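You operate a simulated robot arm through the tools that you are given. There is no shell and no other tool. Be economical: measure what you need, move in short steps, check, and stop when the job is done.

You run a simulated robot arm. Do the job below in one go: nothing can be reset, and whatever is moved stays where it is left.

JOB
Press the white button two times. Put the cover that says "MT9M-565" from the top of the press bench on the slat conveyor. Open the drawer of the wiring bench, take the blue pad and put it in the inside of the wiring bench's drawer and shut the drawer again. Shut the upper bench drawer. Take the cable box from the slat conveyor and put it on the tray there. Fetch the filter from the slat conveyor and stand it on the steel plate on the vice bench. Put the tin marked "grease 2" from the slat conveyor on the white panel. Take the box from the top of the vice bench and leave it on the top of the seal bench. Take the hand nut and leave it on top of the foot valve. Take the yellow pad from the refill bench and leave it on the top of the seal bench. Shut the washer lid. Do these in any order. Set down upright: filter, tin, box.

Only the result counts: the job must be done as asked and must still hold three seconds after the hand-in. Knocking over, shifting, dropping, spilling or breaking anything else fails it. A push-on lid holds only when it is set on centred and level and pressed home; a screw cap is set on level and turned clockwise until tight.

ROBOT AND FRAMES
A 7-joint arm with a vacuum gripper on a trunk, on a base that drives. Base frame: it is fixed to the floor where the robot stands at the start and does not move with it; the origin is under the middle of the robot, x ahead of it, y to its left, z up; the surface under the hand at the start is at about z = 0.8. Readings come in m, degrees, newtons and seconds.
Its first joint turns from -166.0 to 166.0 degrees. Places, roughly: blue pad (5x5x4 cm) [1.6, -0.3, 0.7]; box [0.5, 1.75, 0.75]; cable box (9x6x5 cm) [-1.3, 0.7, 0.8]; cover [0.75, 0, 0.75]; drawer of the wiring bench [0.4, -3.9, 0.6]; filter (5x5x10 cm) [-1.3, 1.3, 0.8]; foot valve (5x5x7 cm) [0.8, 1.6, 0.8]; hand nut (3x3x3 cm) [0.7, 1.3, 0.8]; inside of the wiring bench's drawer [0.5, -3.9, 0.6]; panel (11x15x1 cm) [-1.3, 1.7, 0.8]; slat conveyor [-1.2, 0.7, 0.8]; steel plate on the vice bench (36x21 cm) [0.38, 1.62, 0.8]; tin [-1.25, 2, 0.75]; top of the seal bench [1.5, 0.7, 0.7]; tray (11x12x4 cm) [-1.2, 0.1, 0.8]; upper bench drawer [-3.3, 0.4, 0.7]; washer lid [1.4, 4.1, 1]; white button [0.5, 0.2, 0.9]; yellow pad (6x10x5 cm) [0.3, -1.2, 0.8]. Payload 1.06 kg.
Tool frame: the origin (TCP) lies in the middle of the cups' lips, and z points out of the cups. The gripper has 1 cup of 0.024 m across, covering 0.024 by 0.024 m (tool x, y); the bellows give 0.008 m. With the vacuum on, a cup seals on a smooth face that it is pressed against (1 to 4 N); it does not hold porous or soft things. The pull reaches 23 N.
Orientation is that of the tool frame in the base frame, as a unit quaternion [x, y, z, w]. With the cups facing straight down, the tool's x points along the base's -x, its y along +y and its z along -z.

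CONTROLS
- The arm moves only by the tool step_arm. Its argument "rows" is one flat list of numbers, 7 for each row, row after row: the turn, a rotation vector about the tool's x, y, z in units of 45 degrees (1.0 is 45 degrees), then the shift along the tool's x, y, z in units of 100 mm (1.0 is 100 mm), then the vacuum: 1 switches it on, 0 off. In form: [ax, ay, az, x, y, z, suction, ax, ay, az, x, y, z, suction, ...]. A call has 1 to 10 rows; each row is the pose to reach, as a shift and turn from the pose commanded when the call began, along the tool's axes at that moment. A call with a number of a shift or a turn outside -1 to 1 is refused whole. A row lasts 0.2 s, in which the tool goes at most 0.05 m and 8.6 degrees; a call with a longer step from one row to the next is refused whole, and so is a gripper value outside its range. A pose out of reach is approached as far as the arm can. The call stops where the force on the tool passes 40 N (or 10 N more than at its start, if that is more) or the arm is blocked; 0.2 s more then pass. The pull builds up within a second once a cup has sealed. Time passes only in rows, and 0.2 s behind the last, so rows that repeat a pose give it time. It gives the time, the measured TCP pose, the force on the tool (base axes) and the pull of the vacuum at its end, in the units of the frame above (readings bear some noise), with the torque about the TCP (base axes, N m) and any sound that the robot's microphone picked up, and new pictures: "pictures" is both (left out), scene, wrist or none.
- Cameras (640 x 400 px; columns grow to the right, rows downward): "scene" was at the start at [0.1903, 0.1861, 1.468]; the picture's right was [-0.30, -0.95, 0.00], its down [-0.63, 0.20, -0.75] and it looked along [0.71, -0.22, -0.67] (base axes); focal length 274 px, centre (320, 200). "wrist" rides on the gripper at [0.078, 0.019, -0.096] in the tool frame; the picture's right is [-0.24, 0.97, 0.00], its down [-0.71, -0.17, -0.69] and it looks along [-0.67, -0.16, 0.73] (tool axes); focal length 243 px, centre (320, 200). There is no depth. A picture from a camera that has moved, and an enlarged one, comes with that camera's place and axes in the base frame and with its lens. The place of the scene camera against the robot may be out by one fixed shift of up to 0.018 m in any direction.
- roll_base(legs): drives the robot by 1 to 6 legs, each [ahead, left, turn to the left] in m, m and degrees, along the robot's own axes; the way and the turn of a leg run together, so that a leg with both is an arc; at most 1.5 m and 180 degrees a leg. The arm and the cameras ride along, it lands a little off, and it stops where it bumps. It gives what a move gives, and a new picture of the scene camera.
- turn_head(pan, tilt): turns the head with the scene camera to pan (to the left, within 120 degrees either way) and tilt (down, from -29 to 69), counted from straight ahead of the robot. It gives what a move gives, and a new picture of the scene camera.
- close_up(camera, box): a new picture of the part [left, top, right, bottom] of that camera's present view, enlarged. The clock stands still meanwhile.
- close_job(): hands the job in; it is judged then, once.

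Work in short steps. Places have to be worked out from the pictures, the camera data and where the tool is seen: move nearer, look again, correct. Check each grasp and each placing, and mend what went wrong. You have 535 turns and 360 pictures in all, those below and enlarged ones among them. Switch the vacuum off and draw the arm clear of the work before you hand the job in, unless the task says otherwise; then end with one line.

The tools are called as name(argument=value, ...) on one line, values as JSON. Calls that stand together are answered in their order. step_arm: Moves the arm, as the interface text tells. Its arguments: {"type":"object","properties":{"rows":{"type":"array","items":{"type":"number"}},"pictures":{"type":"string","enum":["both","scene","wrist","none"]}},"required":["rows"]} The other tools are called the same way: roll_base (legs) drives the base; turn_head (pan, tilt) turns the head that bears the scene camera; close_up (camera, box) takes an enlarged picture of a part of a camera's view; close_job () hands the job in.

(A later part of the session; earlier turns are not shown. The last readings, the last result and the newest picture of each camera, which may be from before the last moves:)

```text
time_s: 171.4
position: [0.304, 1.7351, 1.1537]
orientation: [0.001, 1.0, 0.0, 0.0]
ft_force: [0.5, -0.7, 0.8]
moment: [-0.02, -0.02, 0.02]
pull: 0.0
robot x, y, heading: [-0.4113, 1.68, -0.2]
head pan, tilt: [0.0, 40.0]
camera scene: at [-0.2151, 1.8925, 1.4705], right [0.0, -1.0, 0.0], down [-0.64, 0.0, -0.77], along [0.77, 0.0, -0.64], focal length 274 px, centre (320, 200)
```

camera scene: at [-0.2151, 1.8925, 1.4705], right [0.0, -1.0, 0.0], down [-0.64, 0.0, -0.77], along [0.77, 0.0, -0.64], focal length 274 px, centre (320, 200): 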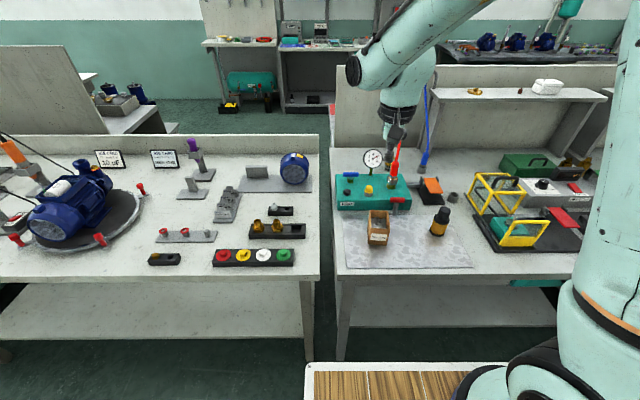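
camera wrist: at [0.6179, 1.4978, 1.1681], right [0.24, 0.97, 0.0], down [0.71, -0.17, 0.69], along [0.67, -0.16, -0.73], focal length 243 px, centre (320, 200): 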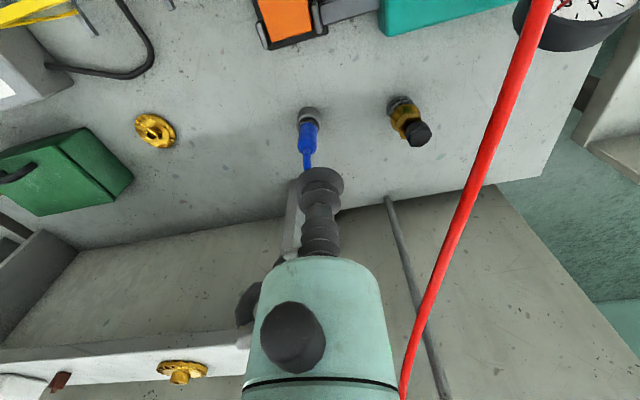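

I yaw the tool 90° so the camera sits to the +y side, then pitch it forward in stages to near horizontal.

step_arm(rows=[0, 0, 0.16, 0, 0, 0, 0, 0, 0, 0.33, 0, 0, 0, 0, 0, 0, 0.5, 0, 0, 0, 0, 0, 0, 0.67, 0, 0, 0, 0, 0, 0, 0.84, 0, 0, 0, 0, 0, 0, 1, 0, 0, 0, 0], pictures="none")

step_arm(rows=[0, 0, 0.16, 0, 0, 0, 0, 0, 0, 0.33, 0, 0, 0, 0, 0, 0, 0.5, 0, 0, 0, 0, 0, 0, 0.67, 0, 0, 0, 0, 0, 0, 0.84, 0, 0, 0, 0, 0, 0, 1, 0, 0, 0, 0], pictures="none")

step_arm(rows=[-0.16, 0, 0, 0, 0, 0, 0, -0.33, 0, 0, 0, 0, 0, 0, -0.5, 0, 0, 0, 0, 0, 0, -0.67, 0, 0, 0, 0, 0, 0, -0.84, 0, 0, 0, 0, 0, 0, -1, 0, 0, 0, 0, 0, 0], pictures="scene")

```text
time_s: 172.8
position: [0.3036, 1.7357, 1.1534]
orientation: [0.386, 0.923, 0.0, 0.0]
ft_force: [-0.2, 0.4, -0.4]
moment: [0.0, -0.01, 0.0]
pull: 0.0
robot x, y, heading: [-0.4119, 1.686, -0.2]
head pan, tilt: [0.0, 40.0]
```

```text
time_s: 174.2
position: [0.3033, 1.7351, 1.1544]
orientation: [0.709, 0.705, 0.001, -0.001]
ft_force: [0.2, -0.6, -0.3]
moment: [0.0, 0.01, 0.0]
pull: 0.1
robot x, y, heading: [-0.4095, 1.6836, -0.2]
head pan, tilt: [0.0, 40.0]
```

```text
time_s: 175.6
position: [0.3032, 1.7357, 1.1532]
orientation: [0.655, 0.651, 0.271, 0.271]
ft_force: [0.5, -0.2, 0.2]
moment: [0.04, 0.02, -0.02]
pull: 0.1
out of reach, approached as far as the arm can: row 5
robot x, y, heading: [-0.4087, 1.6828, -0.0]
head pan, tilt: [0.0, 40.0]
camera scene: at [-0.2149, 1.8918, 1.4706], right [0.0, -1.0, 0.0], down [-0.64, 0.0, -0.77], along [0.77, 0.0, -0.64], focal length 274 px, centre (320, 200)
```

scene: 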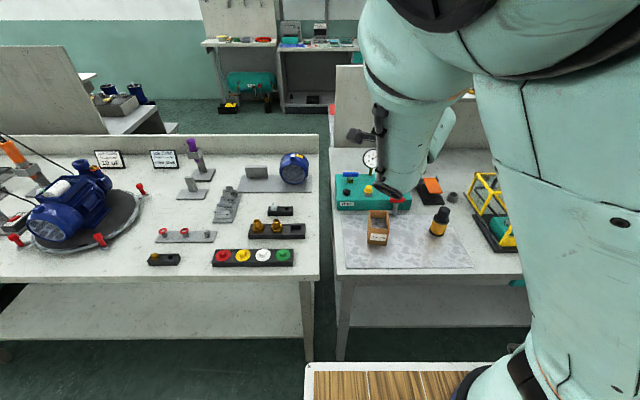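

The tool points 45° forward and down. I continue pitching by 35° while moving down and forward a bit.

step_arm(rows=[-0.16, 0, 0, 0, 0, 0, 0, -0.32, 0, 0, 0, 0, 0, 0, -0.48, 0, 0, 0, 0, 0, 0, -0.64, 0, 0, 0, 0, 0, 0, -0.78, 0, 0, 0, 0, 0, 0], pictures="both")

```text
time_s: 176.8
position: [0.3036, 1.7368, 1.1532]
orientation: [0.541, 0.54, 0.455, 0.456]
ft_force: [-0.3, 0.9, 0.9]
moment: [-0.02, -0.01, 0.01]
pull: 0.0
robot x, y, heading: [-0.4107, 1.6846, -0.2]
head pan, tilt: [0.0, 40.0]
camera scene: at [-0.2153, 1.8925, 1.4705], right [0.0, -1.0, 0.0], down [-0.64, 0.0, -0.77], along [0.77, 0.0, -0.64], focal length 274 px, centre (320, 200)
camera wrist: at [0.2134, 1.8144, 1.1866], right [0.16, -0.24, 0.96], down [-0.71, -0.71, -0.05], along [0.69, -0.67, -0.28], focal length 243 px, centre (320, 200)
```

scene: 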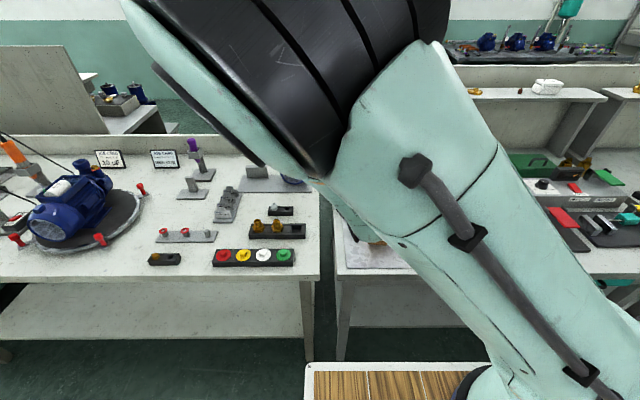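
wrist: 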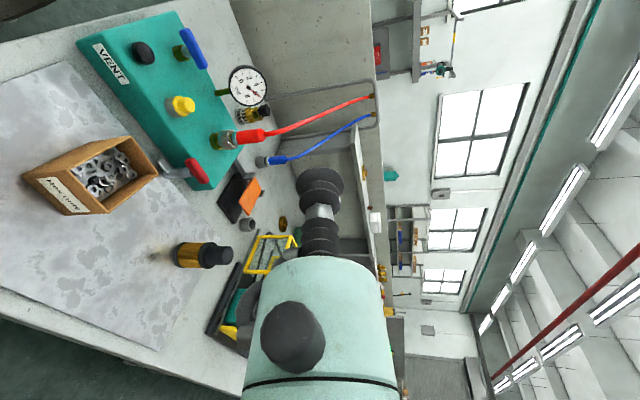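

The tool is now about 10° below horizontal. I enlarge the box to locate its front face.

close_up(camera="wrist", box=[0, 110, 180, 240])

```text
3.08 times, centred on (90, 175) of wrist
camera zoom: at [0.2134, 1.8144, 1.1866], right [0.16, -0.24, 0.96], down [-0.71, -0.71, -0.05], along [0.69, -0.67, -0.28], focal length 746 px, centre (1028, 277)
```

zoom: 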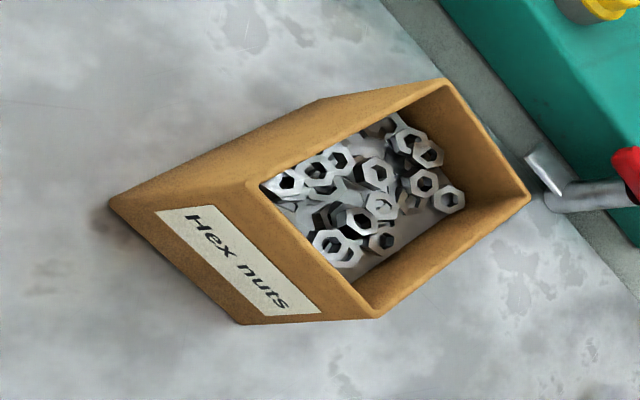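

The box front face runs from (0.362, 1.734) to (0.354, 1.677), z 0.80-0.878, with a plain band above the label at z of about 0.861. I level the tool and yaw -8° to square it to that face.

step_arm(rows=[-0.1, -0.09, 0.015, 0, 0, 0, 0, -0.215, -0.175, 0.03, 0, 0, 0, 0, -0.215, -0.175, 0.03, 0, 0, 0, 0], pictures="none")

```text
time_s: 177.6
position: [0.3044, 1.736, 1.1534]
orientation: [0.538, 0.46, 0.466, 0.531]
ft_force: [0.1, -0.1, -0.1]
moment: [0.01, -0.01, -0.01]
pull: 0.0
robot x, y, heading: [-0.4124, 1.6816, -0.3]
head pan, tilt: [0.0, 40.0]
```

Tool z is now (0.99, -0.14, 0) with tool y up. I lower it towards the stand-off point in front of the box.

step_arm(rows=[0, 0, 0, -0.1, -0.4, 0, 0, 0, 0, 0, -0.2, -0.8, 0.07, 0, 0, 0, 0, -0.227, -1, 0.07, 0], pictures="none")

step_arm(rows=[0, 0, 0, 0, -0.4, 0, 0, 0, 0, 0, 0, -0.8, 0, 0, 0, 0, 0, 0, -1, 0, 0], pictures="both")

```text
time_s: 178.4
position: [0.3079, 1.7146, 1.0547]
orientation: [0.537, 0.462, 0.466, 0.53]
ft_force: [0.5, 0.2, 0.4]
moment: [0.0, -0.01, 0.01]
pull: 0.0
robot x, y, heading: [-0.4132, 1.6834, 0.0]
head pan, tilt: [0.0, 40.0]
```

```text
time_s: 179.2
position: [0.3076, 1.7152, 0.9525]
orientation: [0.537, 0.461, 0.466, 0.531]
ft_force: [0.0, 0.4, -0.8]
moment: [0.04, -0.02, 0.01]
pull: 0.1
robot x, y, heading: [-0.4107, 1.6854, -0.0]
head pan, tilt: [0.0, 40.0]
camera scene: at [-0.2153, 1.8925, 1.4705], right [0.0, -1.0, 0.0], down [-0.64, 0.0, -0.77], along [0.77, 0.0, -0.64], focal length 274 px, centre (320, 200)
camera wrist: at [0.2252, 1.8057, 0.9719], right [-0.03, -0.25, 0.97], down [-0.78, -0.6, -0.18], along [0.63, -0.76, -0.17], focal length 243 px, centre (320, 200)
```

scene: 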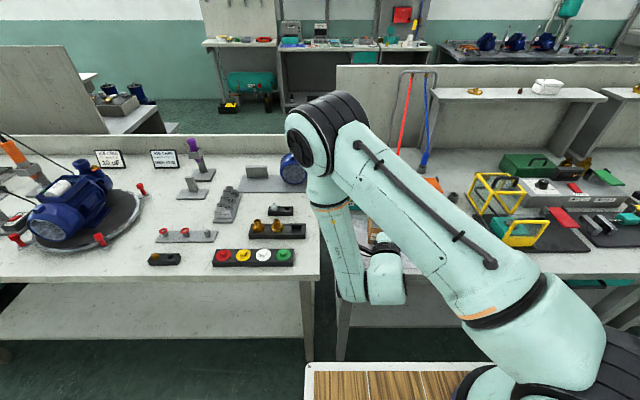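
wrist: 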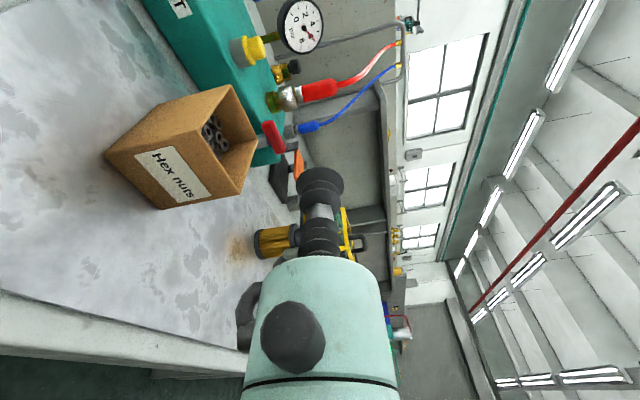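

Box location confirmed. I descend to z = 0.861 and approach to about 10 mm from the face.

step_arm(rows=[0, 0, 0, -0.028, -0.45, 0, 0, 0, 0, 0, -0.028, -0.915, 0, 0, 0, 0, 0, -0.028, -0.915, 0.25, 0, 0, 0, 0, -0.028, -0.915, 0.4, 0], pictures="wrist")

close_up(camera="wrist", box=[160, 100, 380, 260])

```text
time_s: 180.2
position: [0.3473, 1.7072, 0.8613]
orientation: [0.538, 0.46, 0.466, 0.531]
ft_force: [-0.2, -0.4, 0.2]
moment: [0.03, 0.0, -0.01]
pull: 0.1
robot x, y, heading: [-0.41, 1.6808, 0.1]
head pan, tilt: [0.0, 40.0]
camera wrist: at [0.2648, 1.7969, 0.8797], right [-0.03, -0.25, 0.97], down [-0.78, -0.6, -0.18], along [0.63, -0.76, -0.17], focal length 243 px, centre (320, 200)
```

wrist: 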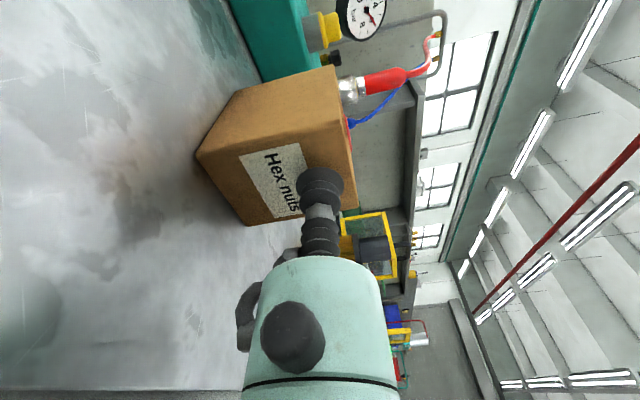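

```text
2.50 times, centred on (270, 180) of wrist
camera zoom: at [0.2648, 1.7969, 0.8797], right [-0.03, -0.25, 0.97], down [-0.78, -0.6, -0.18], along [0.63, -0.76, -0.17], focal length 606 px, centre (445, 250)
```

zoom: 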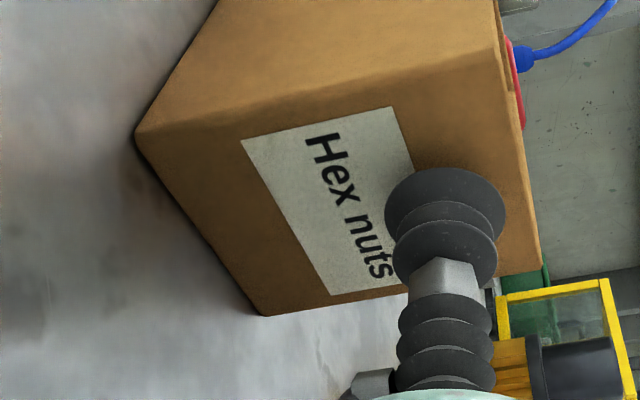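

I try sealing here, advancing slowly with the vacuum on.

step_arm(rows=[0, 0, 0, 0, 0, 0.06, 1, 0, 0, 0, 0, 0, 0.1, 1, 0, 0, 0, 0, 0, 0.13, 1, 0, 0, 0, 0, 0, 0.15, 1, 0, 0, 0, 0, 0, 0.15, 1], pictures="none")

```text
time_s: 181.4
position: [0.3614, 1.7059, 0.8618]
orientation: [0.538, 0.462, 0.465, 0.53]
ft_force: [0.8, 0.5, 0.0]
moment: [-0.01, -0.02, -0.01]
pull: 23.3
robot x, y, heading: [-0.4108, 1.6852, -0.2]
head pan, tilt: [0.0, 40.0]
```

It sealed with 23 N. I lift gently and check the box stays level.

step_arm(rows=[0, 0, 0, 0, 0.03, 0, 1, 0, 0, 0, 0, 0.06, 0, 1, 0, 0, 0, 0, 0.12, 0, 1, 0, 0, 0, 0, 0.2, 0, 1, 0, 0, 0, 0, 0.3, 0, 1], pictures="wrist")

```text
time_s: 182.6
position: [0.3612, 1.7052, 0.893]
orientation: [0.539, 0.46, 0.466, 0.53]
ft_force: [0.6, 0.3, -2.3]
moment: [0.03, 0.11, 0.03]
pull: 22.8
robot x, y, heading: [-0.4124, 1.6801, -0.1]
head pan, tilt: [0.0, 40.0]
camera wrist: at [0.2785, 1.796, 0.9109], right [-0.03, -0.24, 0.97], down [-0.78, -0.6, -0.18], along [0.63, -0.76, -0.17], focal length 243 px, centre (320, 200)
```

wrist: 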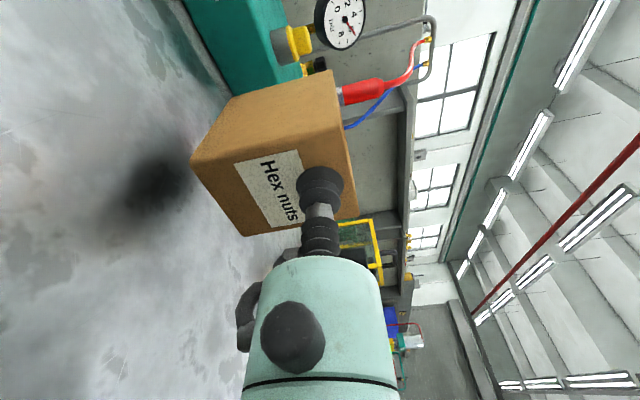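

The box is level, with a load of 2.3 N. I raise it to carrying height.

step_arm(rows=[0, 0, 0, 0, 0.4, 0, 1, 0, 0, 0, 0, 0.8, 0, 1, 0, 0, 0, 0, 1, 0, 1], pictures="none")

step_arm(rows=[0, 0, 0, 0, 0.4, -0.1, 1, 0, 0, 0, 0, 0.8, -0.2, 1, 0, 0, 0, 0, 1, -0.3, 1], pictures="none")

step_arm(rows=[0, 0, 0, 0, 0.4, -0.1, 1, 0, 0, 0, 0, 0.6, -0.2, 1], pictures="wrist")

turn_head(pan=90, tilt=15)

```text
time_s: 183.4
position: [0.3645, 1.705, 0.9902]
orientation: [0.539, 0.461, 0.464, 0.53]
ft_force: [0.4, 0.0, -3.0]
moment: [0.02, 0.11, 0.03]
pull: 22.9
robot x, y, heading: [-0.4115, 1.6821, -0.2]
head pan, tilt: [0.0, 40.0]
```

```text
time_s: 184.2
position: [0.3352, 1.7049, 1.0917]
orientation: [0.539, 0.461, 0.464, 0.531]
ft_force: [-0.8, 0.2, -2.7]
moment: [0.01, 0.12, -0.03]
pull: 22.7
robot x, y, heading: [-0.4119, 1.6823, -0.1]
head pan, tilt: [0.0, 40.0]
```

```text
time_s: 184.8
position: [0.3137, 1.7085, 1.1531]
orientation: [0.539, 0.461, 0.465, 0.53]
ft_force: [0.9, -0.1, -2.4]
moment: [0.0, 0.1, 0.0]
pull: 23.1
robot x, y, heading: [-0.4108, 1.679, -0.3]
head pan, tilt: [0.0, 40.0]
camera wrist: at [0.2303, 1.7984, 1.1711], right [-0.03, -0.25, 0.97], down [-0.78, -0.6, -0.18], along [0.63, -0.76, -0.17], focal length 243 px, centre (320, 200)
```

wrist: 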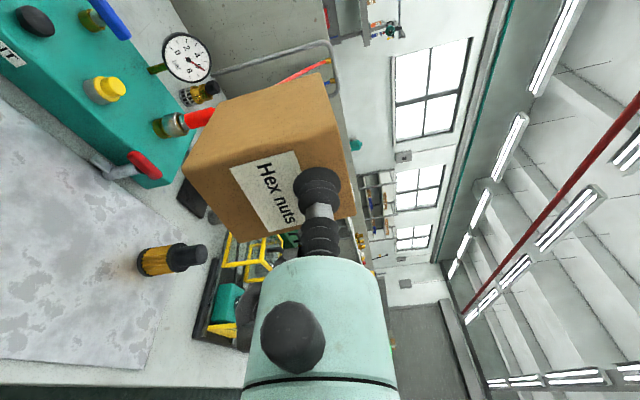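

```text
time_s: 186.4
position: [0.3125, 1.7083, 1.1534]
orientation: [0.539, 0.46, 0.465, 0.531]
ft_force: [0.1, -0.3, -2.3]
moment: [0.08, 0.12, -0.03]
pull: 22.6
robot x, y, heading: [-0.4109, 1.6839, 0.0]
head pan, tilt: [90.0, 15.0]
camera scene: at [-0.2997, 1.9862, 1.5101], right [1.0, 0.0, 0.0], down [0.0, -0.26, -0.97], along [0.0, 0.97, -0.26], focal length 274 px, centre (320, 200)
```

scene: 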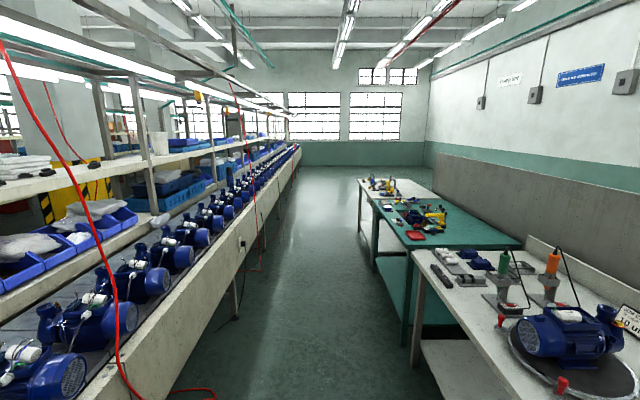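

The benches run to y of about 5.7 with open floor beyond. I turn left and drive up the aisle in slow legs with the box.

roll_base(legs=[[0.05, 0, 0], [0, 0, 90], [1.4, 0, 0]])

turn_head(pan=-30, tilt=15)

```text
time_s: 197.8
position: [-0.4082, 3.811, 1.1526]
orientation: [0.048, 0.707, 0.705, 0.038]
ft_force: [0.1, -0.3, -2.1]
moment: [-0.12, 0.0, -0.01]
pull: 23.0
robot x, y, heading: [-0.3658, 3.0846, 91.0]
head pan, tilt: [90.0, 15.0]
camera scene: at [-0.6605, 3.1838, 1.5101], right [-0.02, 1.0, 0.0], down [0.26, 0.0, -0.97], along [-0.97, -0.02, -0.26], focal length 274 px, centre (320, 200)
```

scene: 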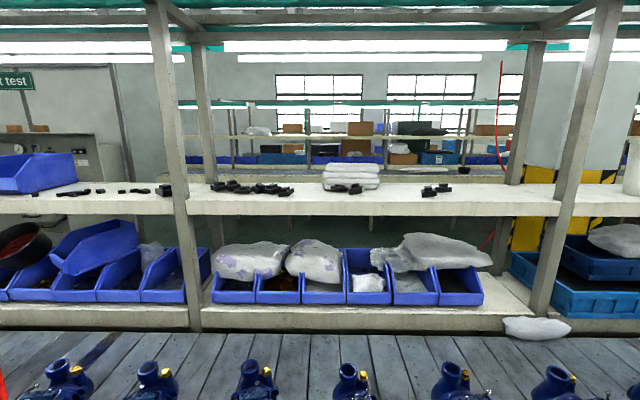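

```text
time_s: 199.8
position: [-0.4076, 3.8116, 1.1534]
orientation: [0.047, 0.706, 0.705, 0.038]
ft_force: [0.7, -0.2, -3.3]
moment: [-0.1, 0.02, 0.01]
pull: 23.4
robot x, y, heading: [-0.3646, 3.0876, 91.3]
head pan, tilt: [-30.0, 15.0]
camera scene: at [-0.5219, 3.2673, 1.5101], right [0.88, -0.48, 0.0], down [-0.13, -0.23, -0.97], along [0.47, 0.85, -0.26], focal length 274 px, centre (320, 200)
```

scene: 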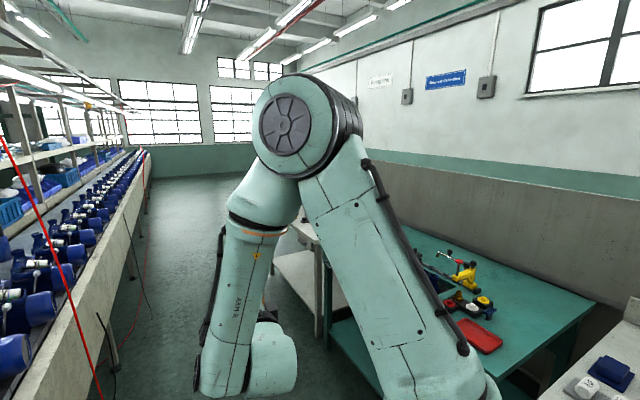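

The way ahead is open. I continue up the aisle to y of about 6.

roll_base(legs=[[1.45, 0, -1.3], [1.4, 0, 0]])

turn_head(pan=-90, tilt=15)

```text
time_s: 213.8
position: [-0.3431, 6.7182, 1.1532]
orientation: [0.061, 0.706, 0.704, 0.053]
ft_force: [0.5, 0.5, -2.7]
moment: [-0.13, 0.0, 0.03]
pull: 22.8
robot x, y, heading: [-0.3344, 5.9919, 88.6]
head pan, tilt: [-30.0, 15.0]
camera scene: at [-0.481, 6.18, 1.5101], right [0.85, -0.52, 0.0], down [-0.13, -0.22, -0.97], along [0.5, 0.83, -0.26], focal length 274 px, centre (320, 200)
```

scene: 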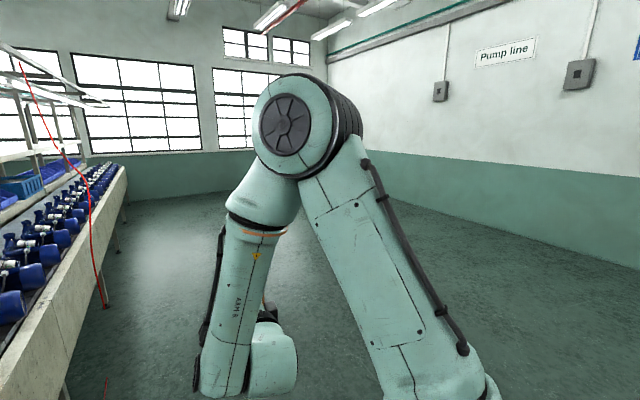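

```text
time_s: 215.1
position: [-0.3443, 6.7194, 1.1532]
orientation: [0.062, 0.706, 0.704, 0.053]
ft_force: [-0.1, 0.1, -2.7]
moment: [-0.15, 0.0, 0.0]
pull: 22.6
robot x, y, heading: [-0.331, 5.9933, 88.7]
head pan, tilt: [-90.0, 15.0]
camera scene: at [-0.4361, 6.0981, 1.5101], right [-0.02, -1.0, 0.0], down [-0.26, 0.01, -0.97], along [0.97, -0.02, -0.26], focal length 274 px, centre (320, 200)
```

scene: 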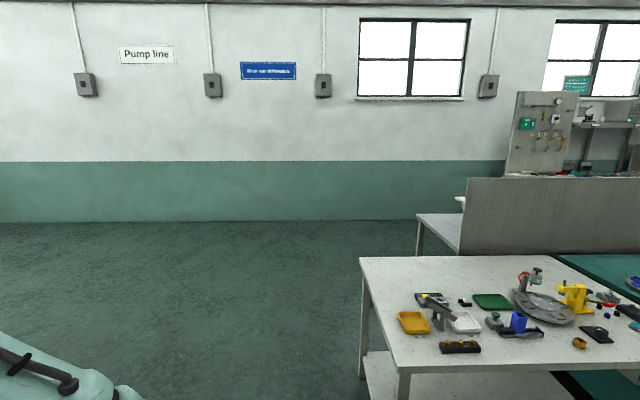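

There is a clear route round the end of the benches into a second aisle at x of about 2.3. I drive forward, turn right and cross over.

roll_base(legs=[[0.4, 0, 0], [0, 0, -88.7], [1.4, 0, 0], [1.3, 0, 0]])

turn_head(pan=-85, tilt=18)

```text
time_s: 233.9
position: [3.0658, 6.5533, 1.1533]
orientation: [0.522, 0.479, 0.483, 0.514]
ft_force: [0.1, 0.3, -2.4]
moment: [0.02, 0.13, -0.03]
pull: 23.4
robot x, y, heading: [2.344, 6.4788, 3.9]
head pan, tilt: [-90.0, 15.0]
camera scene: at [2.4476, 6.6022, 1.5101], right [-1.0, -0.06, 0.0], down [-0.02, 0.26, -0.97], along [0.06, -0.96, -0.26], focal length 274 px, centre (320, 200)
```

scene: 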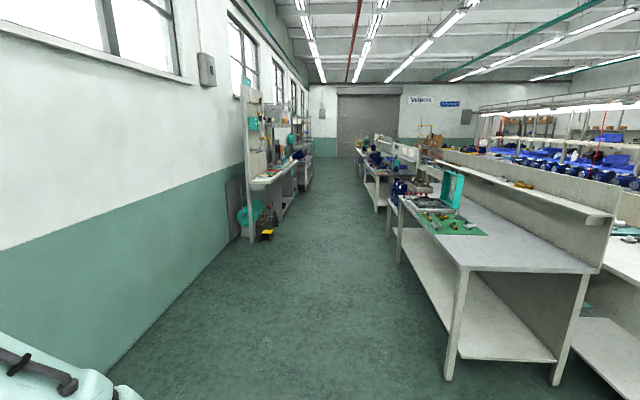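

```text
time_s: 234.6
position: [3.0654, 6.5534, 1.1526]
orientation: [0.522, 0.479, 0.484, 0.515]
ft_force: [-0.4, -0.9, -2.9]
moment: [0.04, 0.1, -0.02]
pull: 22.4
robot x, y, heading: [2.3442, 6.4798, 3.8]
head pan, tilt: [-85.0, 18.0]
camera scene: at [2.4557, 6.6032, 1.5052], right [-0.99, -0.15, 0.0], down [-0.05, 0.31, -0.95], along [0.14, -0.94, -0.31], focal length 274 px, centre (320, 200)
```

scene: 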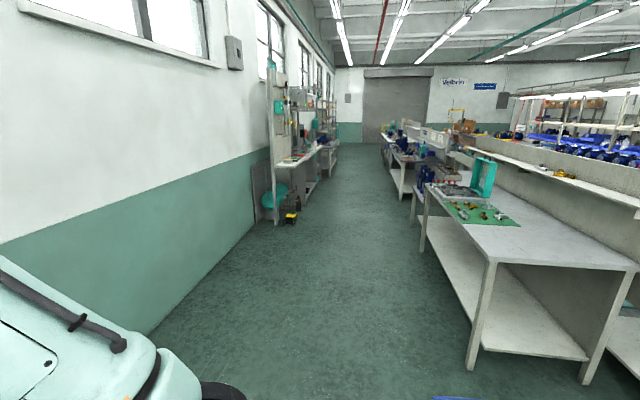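

The second aisle is clear, and I can see the washer with its lid open. I turn to face -y and drive down, checking heading midway.

roll_base(legs=[[0.05, 0, 0], [0, 0, -93.8], [1.5, 0, 0]])

turn_head(pan=-30, tilt=25)

```text
time_s: 246.4
position: [2.531, 4.2862, 1.1528]
orientation: [0.708, -0.031, -0.022, 0.705]
ft_force: [0.4, 0.7, -2.9]
moment: [0.12, 0.03, 0.01]
pull: 22.6
robot x, y, heading: [2.4533, 5.0098, -86.4]
head pan, tilt: [-85.0, 18.0]
camera scene: at [2.5893, 4.9083, 1.5052], right [-0.15, 0.99, 0.0], down [0.31, 0.05, -0.95], along [-0.94, -0.14, -0.31], focal length 274 px, centre (320, 200)
```

scene: 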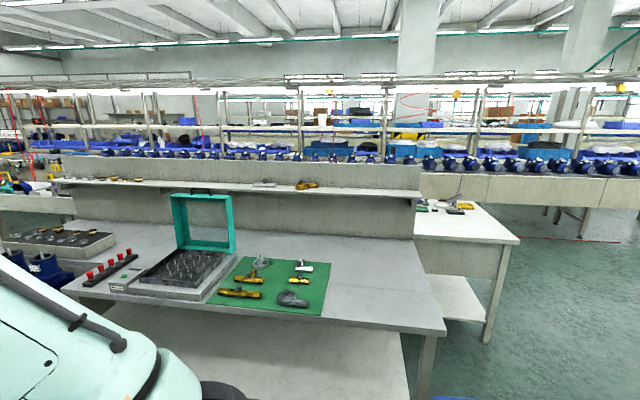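

```text
time_s: 247.6
position: [2.5323, 4.2864, 1.1538]
orientation: [0.707, -0.03, -0.022, 0.706]
ft_force: [-0.1, -0.5, -1.5]
moment: [0.12, 0.01, 0.0]
pull: 23.0
robot x, y, heading: [2.4562, 5.0057, -86.2]
head pan, tilt: [-30.0, 25.0]
camera scene: at [2.6408, 4.8399, 1.4938], right [-0.9, 0.44, 0.0], down [0.19, 0.38, -0.91], along [-0.4, -0.81, -0.42], focal length 274 px, centre (320, 200)
```

scene: 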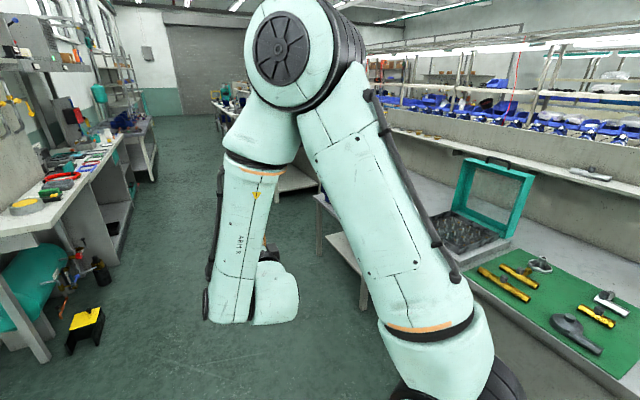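

I continue down the aisle towards y of about 0.8, correcting the heading.

roll_base(legs=[[0, 0, -3.8], [1.5, 0, 0], [1.4, 0, 0]])

turn_head(pan=-60, tilt=30)

```text
time_s: 262.1
position: [2.468, 1.3637, 1.1533]
orientation: [0.707, -0.057, -0.049, 0.704]
ft_force: [-0.7, -0.2, -2.1]
moment: [0.1, -0.03, -0.01]
pull: 23.0
robot x, y, heading: [2.4516, 2.088, -90.7]
head pan, tilt: [-30.0, 25.0]
camera scene: at [2.6192, 1.907, 1.4938], right [-0.86, 0.51, 0.0], down [0.22, 0.36, -0.91], along [-0.46, -0.78, -0.42], focal length 274 px, centre (320, 200)
```

scene: 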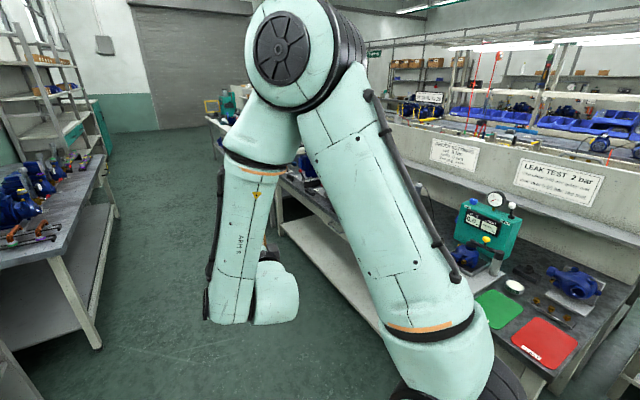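

```text
time_s: 263.1
position: [2.4688, 1.3636, 1.1533]
orientation: [0.706, -0.056, -0.049, 0.704]
ft_force: [-0.2, 0.0, -1.1]
moment: [0.12, 0.0, 0.03]
pull: 22.4
robot x, y, heading: [2.4499, 2.086, -90.5]
head pan, tilt: [-60.0, 30.0]
camera scene: at [2.5873, 1.9419, 1.4859], right [-0.49, 0.87, 0.0], down [0.44, 0.25, -0.87], along [-0.75, -0.43, -0.5], focal length 274 px, centre (320, 200)
```

scene: 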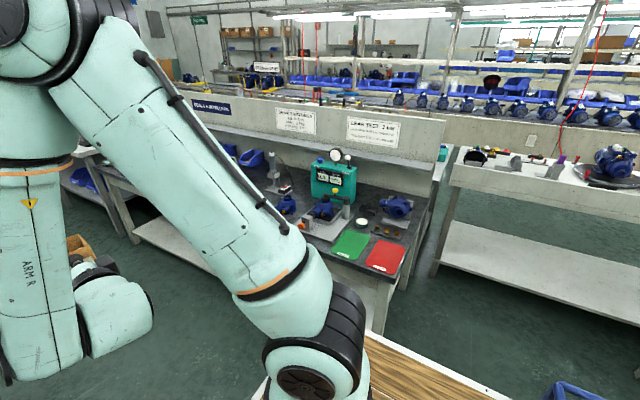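

I drive on to y of about 0.85 and turn to face the bench.

roll_base(legs=[[1.2, 0, 0.5], [0, 0, -90]])

turn_head(pan=20, tilt=30)

turn_head(pan=-35, tilt=30)

```text
time_s: 272.9
position: [1.7378, 0.7547, 1.153]
orientation: [-0.489, 0.512, 0.504, -0.495]
ft_force: [0.6, -0.4, -2.2]
moment: [0.0, -0.13, 0.0]
pull: 22.8
robot x, y, heading: [2.4545, 0.8601, -174.0]
head pan, tilt: [-60.0, 30.0]
camera scene: at [2.3344, 0.7151, 1.4859], right [0.81, 0.59, 0.0], down [0.29, -0.4, -0.87], along [-0.51, 0.7, -0.5], focal length 274 px, centre (320, 200)
```

scene: 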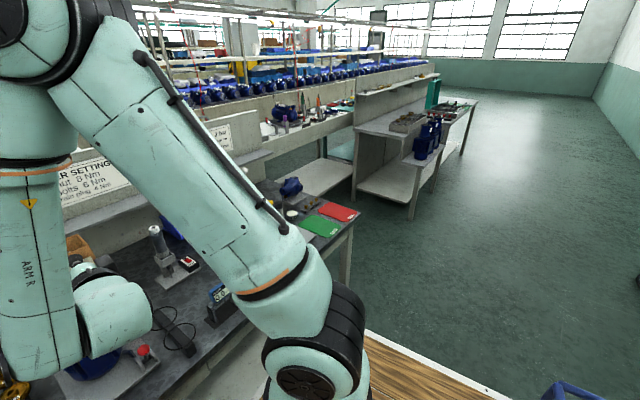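

```text
time_s: 274.5
position: [1.7371, 0.7553, 1.1531]
orientation: [-0.49, 0.512, 0.504, -0.494]
ft_force: [0.6, -0.5, -1.8]
moment: [0.02, -0.13, 0.01]
pull: 22.8
robot x, y, heading: [2.4523, 0.8602, -173.8]
head pan, tilt: [20.0, 30.0]
camera scene: at [2.3064, 0.6023, 1.4859], right [-0.44, 0.9, 0.0], down [0.45, 0.22, -0.87], along [-0.78, -0.38, -0.5], focal length 274 px, centre (320, 200)
```

scene: 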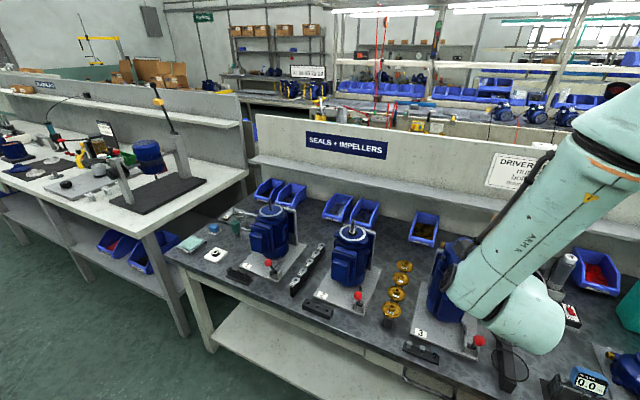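

```text
time_s: 275.7
position: [1.7377, 0.755, 1.1533]
orientation: [-0.49, 0.512, 0.504, -0.494]
ft_force: [-0.4, 0.9, -2.0]
moment: [0.01, -0.12, 0.04]
pull: 22.9
robot x, y, heading: [2.4526, 0.8636, -173.7]
head pan, tilt: [-35.0, 30.0]
camera scene: at [2.3085, 0.6857, 1.4859], right [0.48, 0.88, 0.0], down [0.44, -0.24, -0.87], along [-0.76, 0.42, -0.5], focal length 274 px, centre (320, 200)
```

scene: 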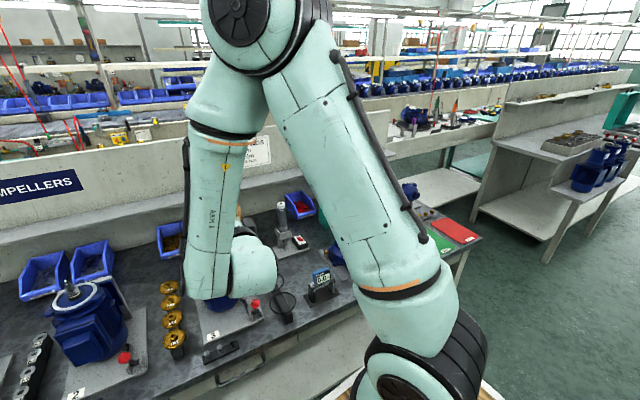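

This is the "SEALS + IMPELLERS" bench, with the blue pad at its far left end near (1.7, -0.28). I move left along it and look for free space.

roll_base(legs=[[0, 0.55, -6.2]])

turn_head(pan=5, tilt=42)

```text
time_s: 278.9
position: [1.7584, 0.2761, 1.1526]
orientation: [-0.46, 0.538, 0.531, -0.465]
ft_force: [1.0, -0.1, -2.4]
moment: [-0.04, -0.12, 0.01]
pull: 22.8
robot x, y, heading: [2.4817, 0.2967, 179.6]
head pan, tilt: [-35.0, 30.0]
camera scene: at [2.3176, 0.1447, 1.4859], right [0.58, 0.82, 0.0], down [0.41, -0.29, -0.87], along [-0.71, 0.5, -0.5], focal length 274 px, centre (320, 200)
```

scene: 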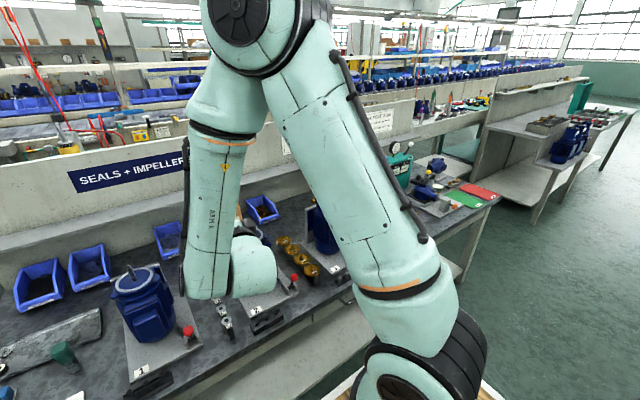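

```text
time_s: 280.0
position: [1.7582, 0.2771, 1.1525]
orientation: [-0.46, 0.539, 0.531, -0.464]
ft_force: [-0.7, 0.5, -2.3]
moment: [-0.01, -0.16, 0.0]
pull: 22.9
robot x, y, heading: [2.4835, 0.3023, 179.8]
head pan, tilt: [5.0, 42.0]
camera scene: at [2.308, 0.0857, 1.4676], right [-0.08, 1.0, 0.0], down [0.67, 0.05, -0.74], along [-0.74, -0.06, -0.67], focal length 274 px, centre (320, 200)
```

scene: 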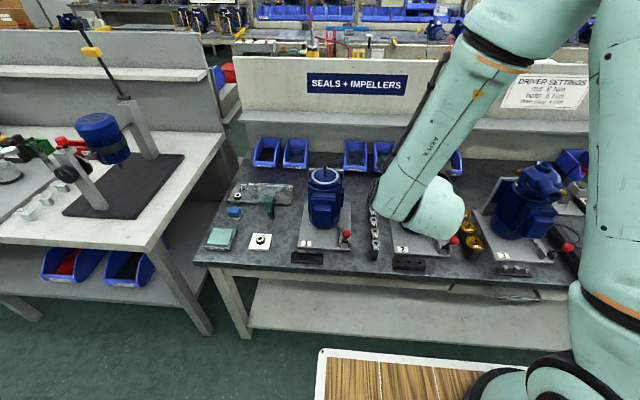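

close_up(camera="scene", box=[190, 160, 390, 280])

close_up(camera="scene", box=[360, 150, 600, 290])

```text
3.20 times, centred on (290, 220) of scene
camera zoom: at [2.308, 0.0857, 1.4676], right [-0.08, 1.0, 0.0], down [0.67, 0.05, -0.74], along [-0.74, -0.06, -0.67], focal length 876 px, centre (416, 136)
```

zoom: 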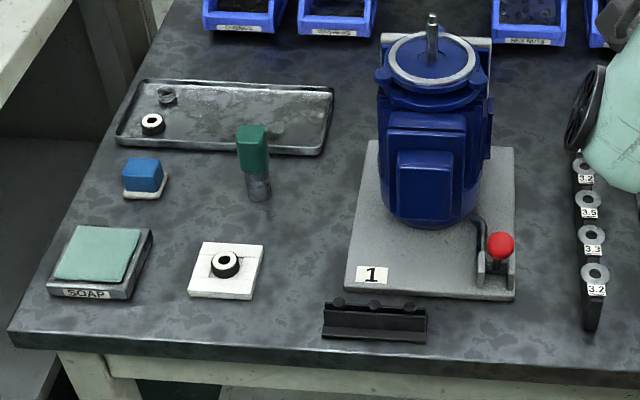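

```text
2.67 times, centred on (480, 220) of scene
camera zoom: at [2.308, 0.0857, 1.4676], right [-0.08, 1.0, 0.0], down [0.67, 0.05, -0.74], along [-0.74, -0.06, -0.67], focal length 730 px, centre (-107, 147)
```

zoom: 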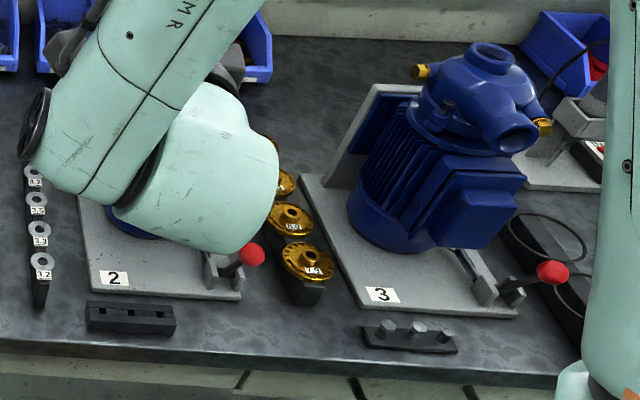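

The left part is crowded. I check the rest of this bench further along +y for a bigger free spot.

roll_base(legs=[[0, -0.85, 0.2]])

turn_head(pan=-15, tilt=42)

```text
time_s: 284.5
position: [1.7624, 1.1147, 1.153]
orientation: [-0.46, 0.539, 0.531, -0.465]
ft_force: [-0.1, 0.8, -1.7]
moment: [-0.01, -0.17, -0.05]
pull: 22.6
robot x, y, heading: [2.4885, 1.1415, 179.9]
head pan, tilt: [5.0, 42.0]
camera scene: at [2.3129, 0.9256, 1.4676], right [-0.08, 1.0, 0.0], down [0.67, 0.06, -0.74], along [-0.74, -0.06, -0.67], focal length 274 px, centre (320, 200)
```

scene: 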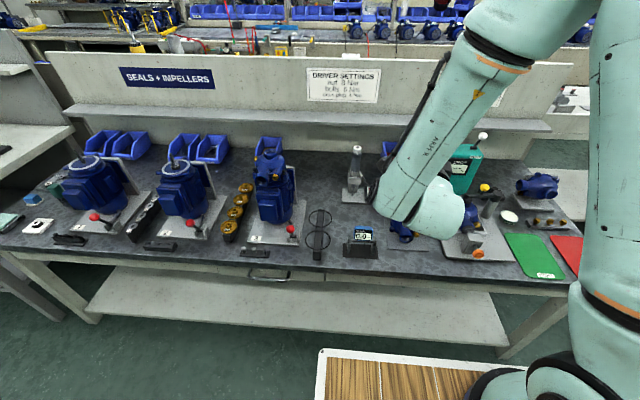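

```text
time_s: 285.3
position: [1.7635, 1.1145, 1.1528]
orientation: [-0.461, 0.538, 0.53, -0.465]
ft_force: [-0.3, -0.5, -2.4]
moment: [-0.01, -0.13, 0.04]
pull: 23.1
robot x, y, heading: [2.4884, 1.1419, 179.8]
head pan, tilt: [-15.0, 42.0]
camera scene: at [2.3155, 0.9544, 1.4676], right [0.26, 0.96, 0.0], down [0.65, -0.18, -0.74], along [-0.72, 0.19, -0.67], focal length 274 px, centre (320, 200)
```

scene: 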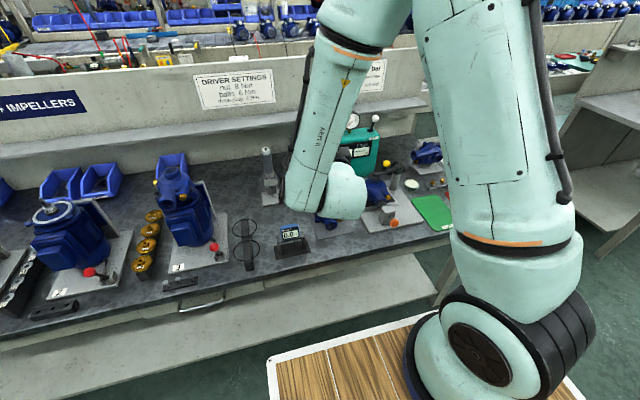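

turn_head(pan=5, tilt=42)

close_up(camera="scene", box=[240, 140, 420, 290])

close_up(camera="scene", box=[380, 150, 580, 300])

```text
time_s: 286.1
position: [1.7634, 1.1156, 1.1519]
orientation: [-0.461, 0.538, 0.531, -0.465]
ft_force: [0.7, -0.4, -2.1]
moment: [-0.05, -0.14, -0.01]
pull: 22.5
robot x, y, heading: [2.4859, 1.1438, 179.9]
head pan, tilt: [5.0, 42.0]
camera scene: at [2.3129, 0.9256, 1.4676], right [-0.08, 1.0, 0.0], down [0.67, 0.05, -0.74], along [-0.74, -0.06, -0.67], focal length 274 px, centre (320, 200)
```

scene: 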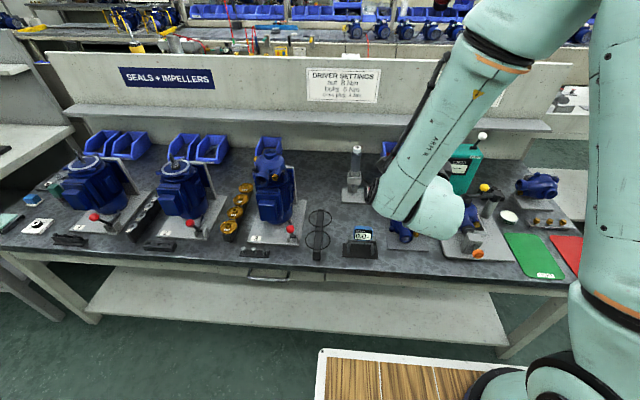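

```text
2.67 times, centred on (330, 215) of scene
camera zoom: at [2.3129, 0.9256, 1.4676], right [-0.08, 1.0, 0.0], down [0.67, 0.05, -0.74], along [-0.74, -0.06, -0.67], focal length 730 px, centre (293, 160)
```

zoom: 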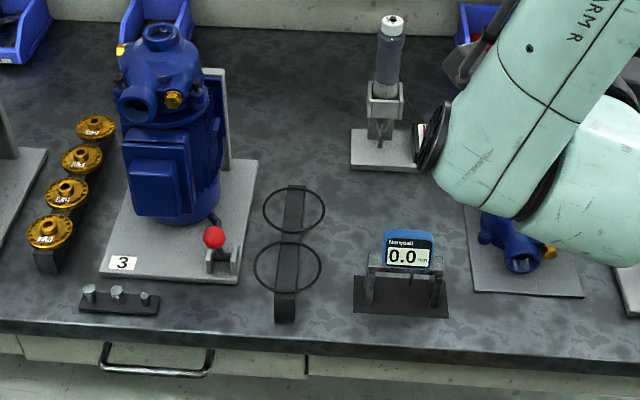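

```text
2.67 times, centred on (480, 225) of scene
camera zoom: at [2.3129, 0.9256, 1.4676], right [-0.08, 1.0, 0.0], down [0.67, 0.05, -0.74], along [-0.74, -0.06, -0.67], focal length 730 px, centre (-107, 133)
```

zoom: 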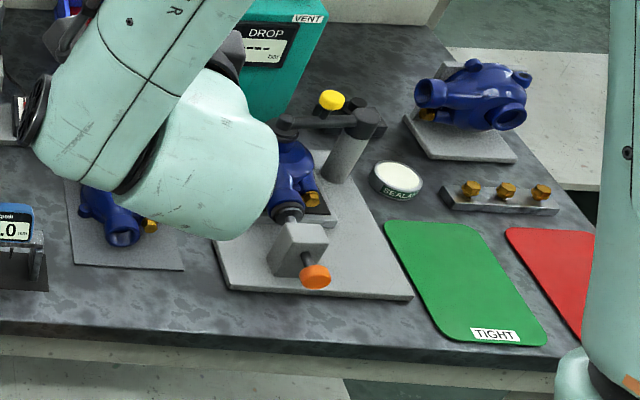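

The best spot is the front strip right of station 1, at about y = 0.165, where I can lower the box with the hand off the bench edge. I drive back there.

roll_base(legs=[[0, 0.93, 0]])

step_arm(rows=[0, 0.09, 0, 0, 0, 0, 1, 0, 0.182, 0, 0, 0, 0, 1, 0, 0.182, 0, 0, 0, 0, 1], pictures="both")

```text
time_s: 291.0
position: [1.7617, 0.1697, 1.1527]
orientation: [-0.462, 0.537, 0.529, -0.468]
ft_force: [-0.3, -0.4, -2.1]
moment: [-0.04, -0.11, 0.0]
pull: 23.2
robot x, y, heading: [2.4799, 0.1964, -180.0]
head pan, tilt: [5.0, 42.0]
camera scene: at [2.3123, -0.0165, 1.4676], right [-0.09, 1.0, 0.0], down [0.67, 0.06, -0.74], along [-0.74, -0.07, -0.67], focal length 274 px, centre (320, 200)
```

scene: 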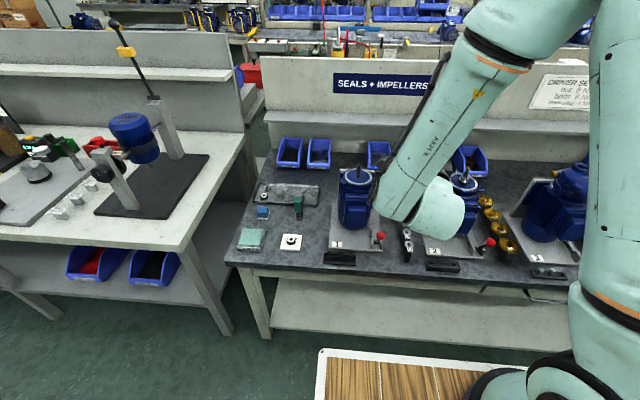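

```text
time_s: 291.8
position: [1.7616, 0.1716, 1.1529]
orientation: [0.499, -0.502, -0.495, 0.504]
ft_force: [-0.2, 0.3, -1.9]
moment: [-0.02, -0.1, -0.01]
pull: 23.4
robot x, y, heading: [2.4887, 0.2026, -180.1]
head pan, tilt: [5.0, 42.0]
camera scene: at [2.3123, -0.0165, 1.4676], right [-0.09, 1.0, 0.0], down [0.67, 0.06, -0.74], along [-0.74, -0.07, -0.67], focal length 274 px, centre (320, 200)
camera wrist: at [1.8583, 0.0928, 1.171], right [0.0, 0.25, 0.97], down [0.68, 0.71, -0.18], along [-0.73, 0.66, -0.17], focal length 243 px, centre (320, 200)
```

scene: 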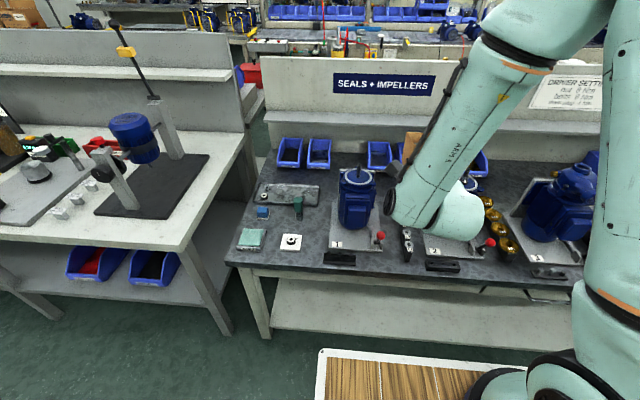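
wrist: 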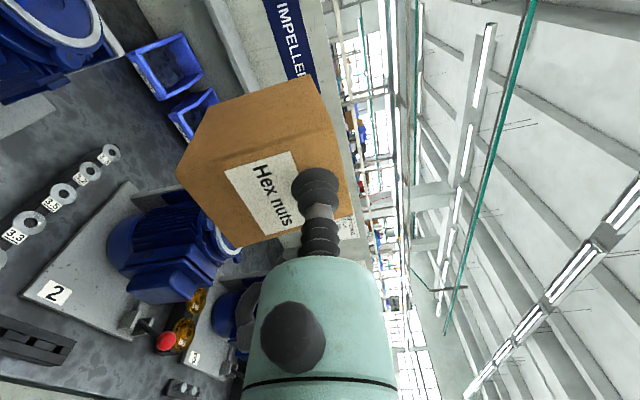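

The rack sits at y of about 0.236, the station-1 plate front at x of about 1.717 and the bench edge at x of about 1.796. I target the box front face at x = 1.807, y = 0.165, and back the robot a little for hand clearance.

roll_base(legs=[[-0.11, 0, 0]])

step_arm(rows=[0, 0, 0, 0, -0.4, 0, 1, 0, 0, 0, 0, -0.8, 0, 1, 0, 0, 0, 0, -1, 0, 1], pictures="none")

step_arm(rows=[0, 0, 0, 0, -0.4, 0, 1, 0, 0, 0, 0, -0.8, 0, 1, 0, 0, 0, 0, -1, 0, 1], pictures="both")

```text
time_s: 293.0
position: [1.8704, 0.1714, 1.1531]
orientation: [0.499, -0.502, -0.495, 0.504]
ft_force: [0.2, -0.4, -2.3]
moment: [0.0, -0.16, -0.02]
pull: 22.6
robot x, y, heading: [2.5963, 0.2006, -180.1]
head pan, tilt: [5.0, 42.0]
camera scene: at [2.4213, -0.0163, 1.4676], right [-0.09, 1.0, 0.0], down [0.67, 0.06, -0.74], along [-0.74, -0.07, -0.67], focal length 274 px, centre (320, 200)
```

scene: 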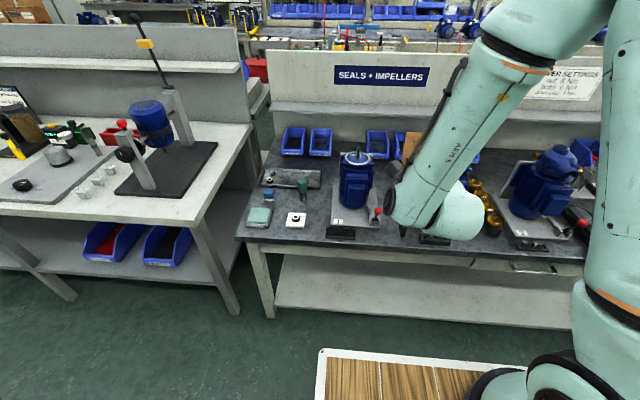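

```text
time_s: 293.8
position: [1.8722, 0.1697, 1.0529]
orientation: [0.499, -0.502, -0.495, 0.504]
ft_force: [0.4, -0.4, -1.6]
moment: [0.01, -0.12, -0.03]
pull: 22.9
robot x, y, heading: [2.5918, 0.2003, -180.3]
head pan, tilt: [5.0, 42.0]
```

```text
time_s: 294.6
position: [1.8688, 0.169, 0.9505]
orientation: [0.499, -0.502, -0.495, 0.504]
ft_force: [0.9, 0.2, -1.7]
moment: [-0.04, -0.15, -0.01]
pull: 23.5
robot x, y, heading: [2.593, 0.1996, -180.1]
head pan, tilt: [5.0, 42.0]
camera scene: at [2.4214, -0.0164, 1.4676], right [-0.09, 1.0, 0.0], down [0.67, 0.06, -0.74], along [-0.74, -0.07, -0.67], focal length 274 px, centre (320, 200)
camera wrist: at [1.9659, 0.0892, 0.9686], right [0.0, 0.25, 0.97], down [0.68, 0.71, -0.18], along [-0.73, 0.66, -0.17], focal length 243 px, centre (320, 200)
```

scene: 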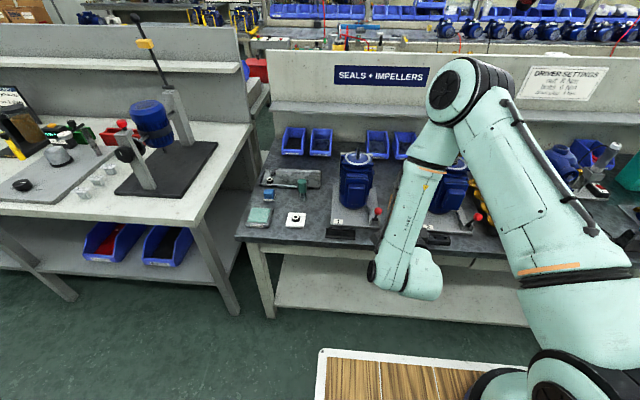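
wrist: 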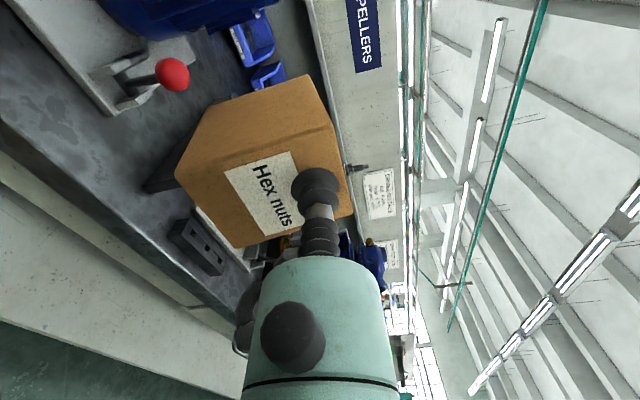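

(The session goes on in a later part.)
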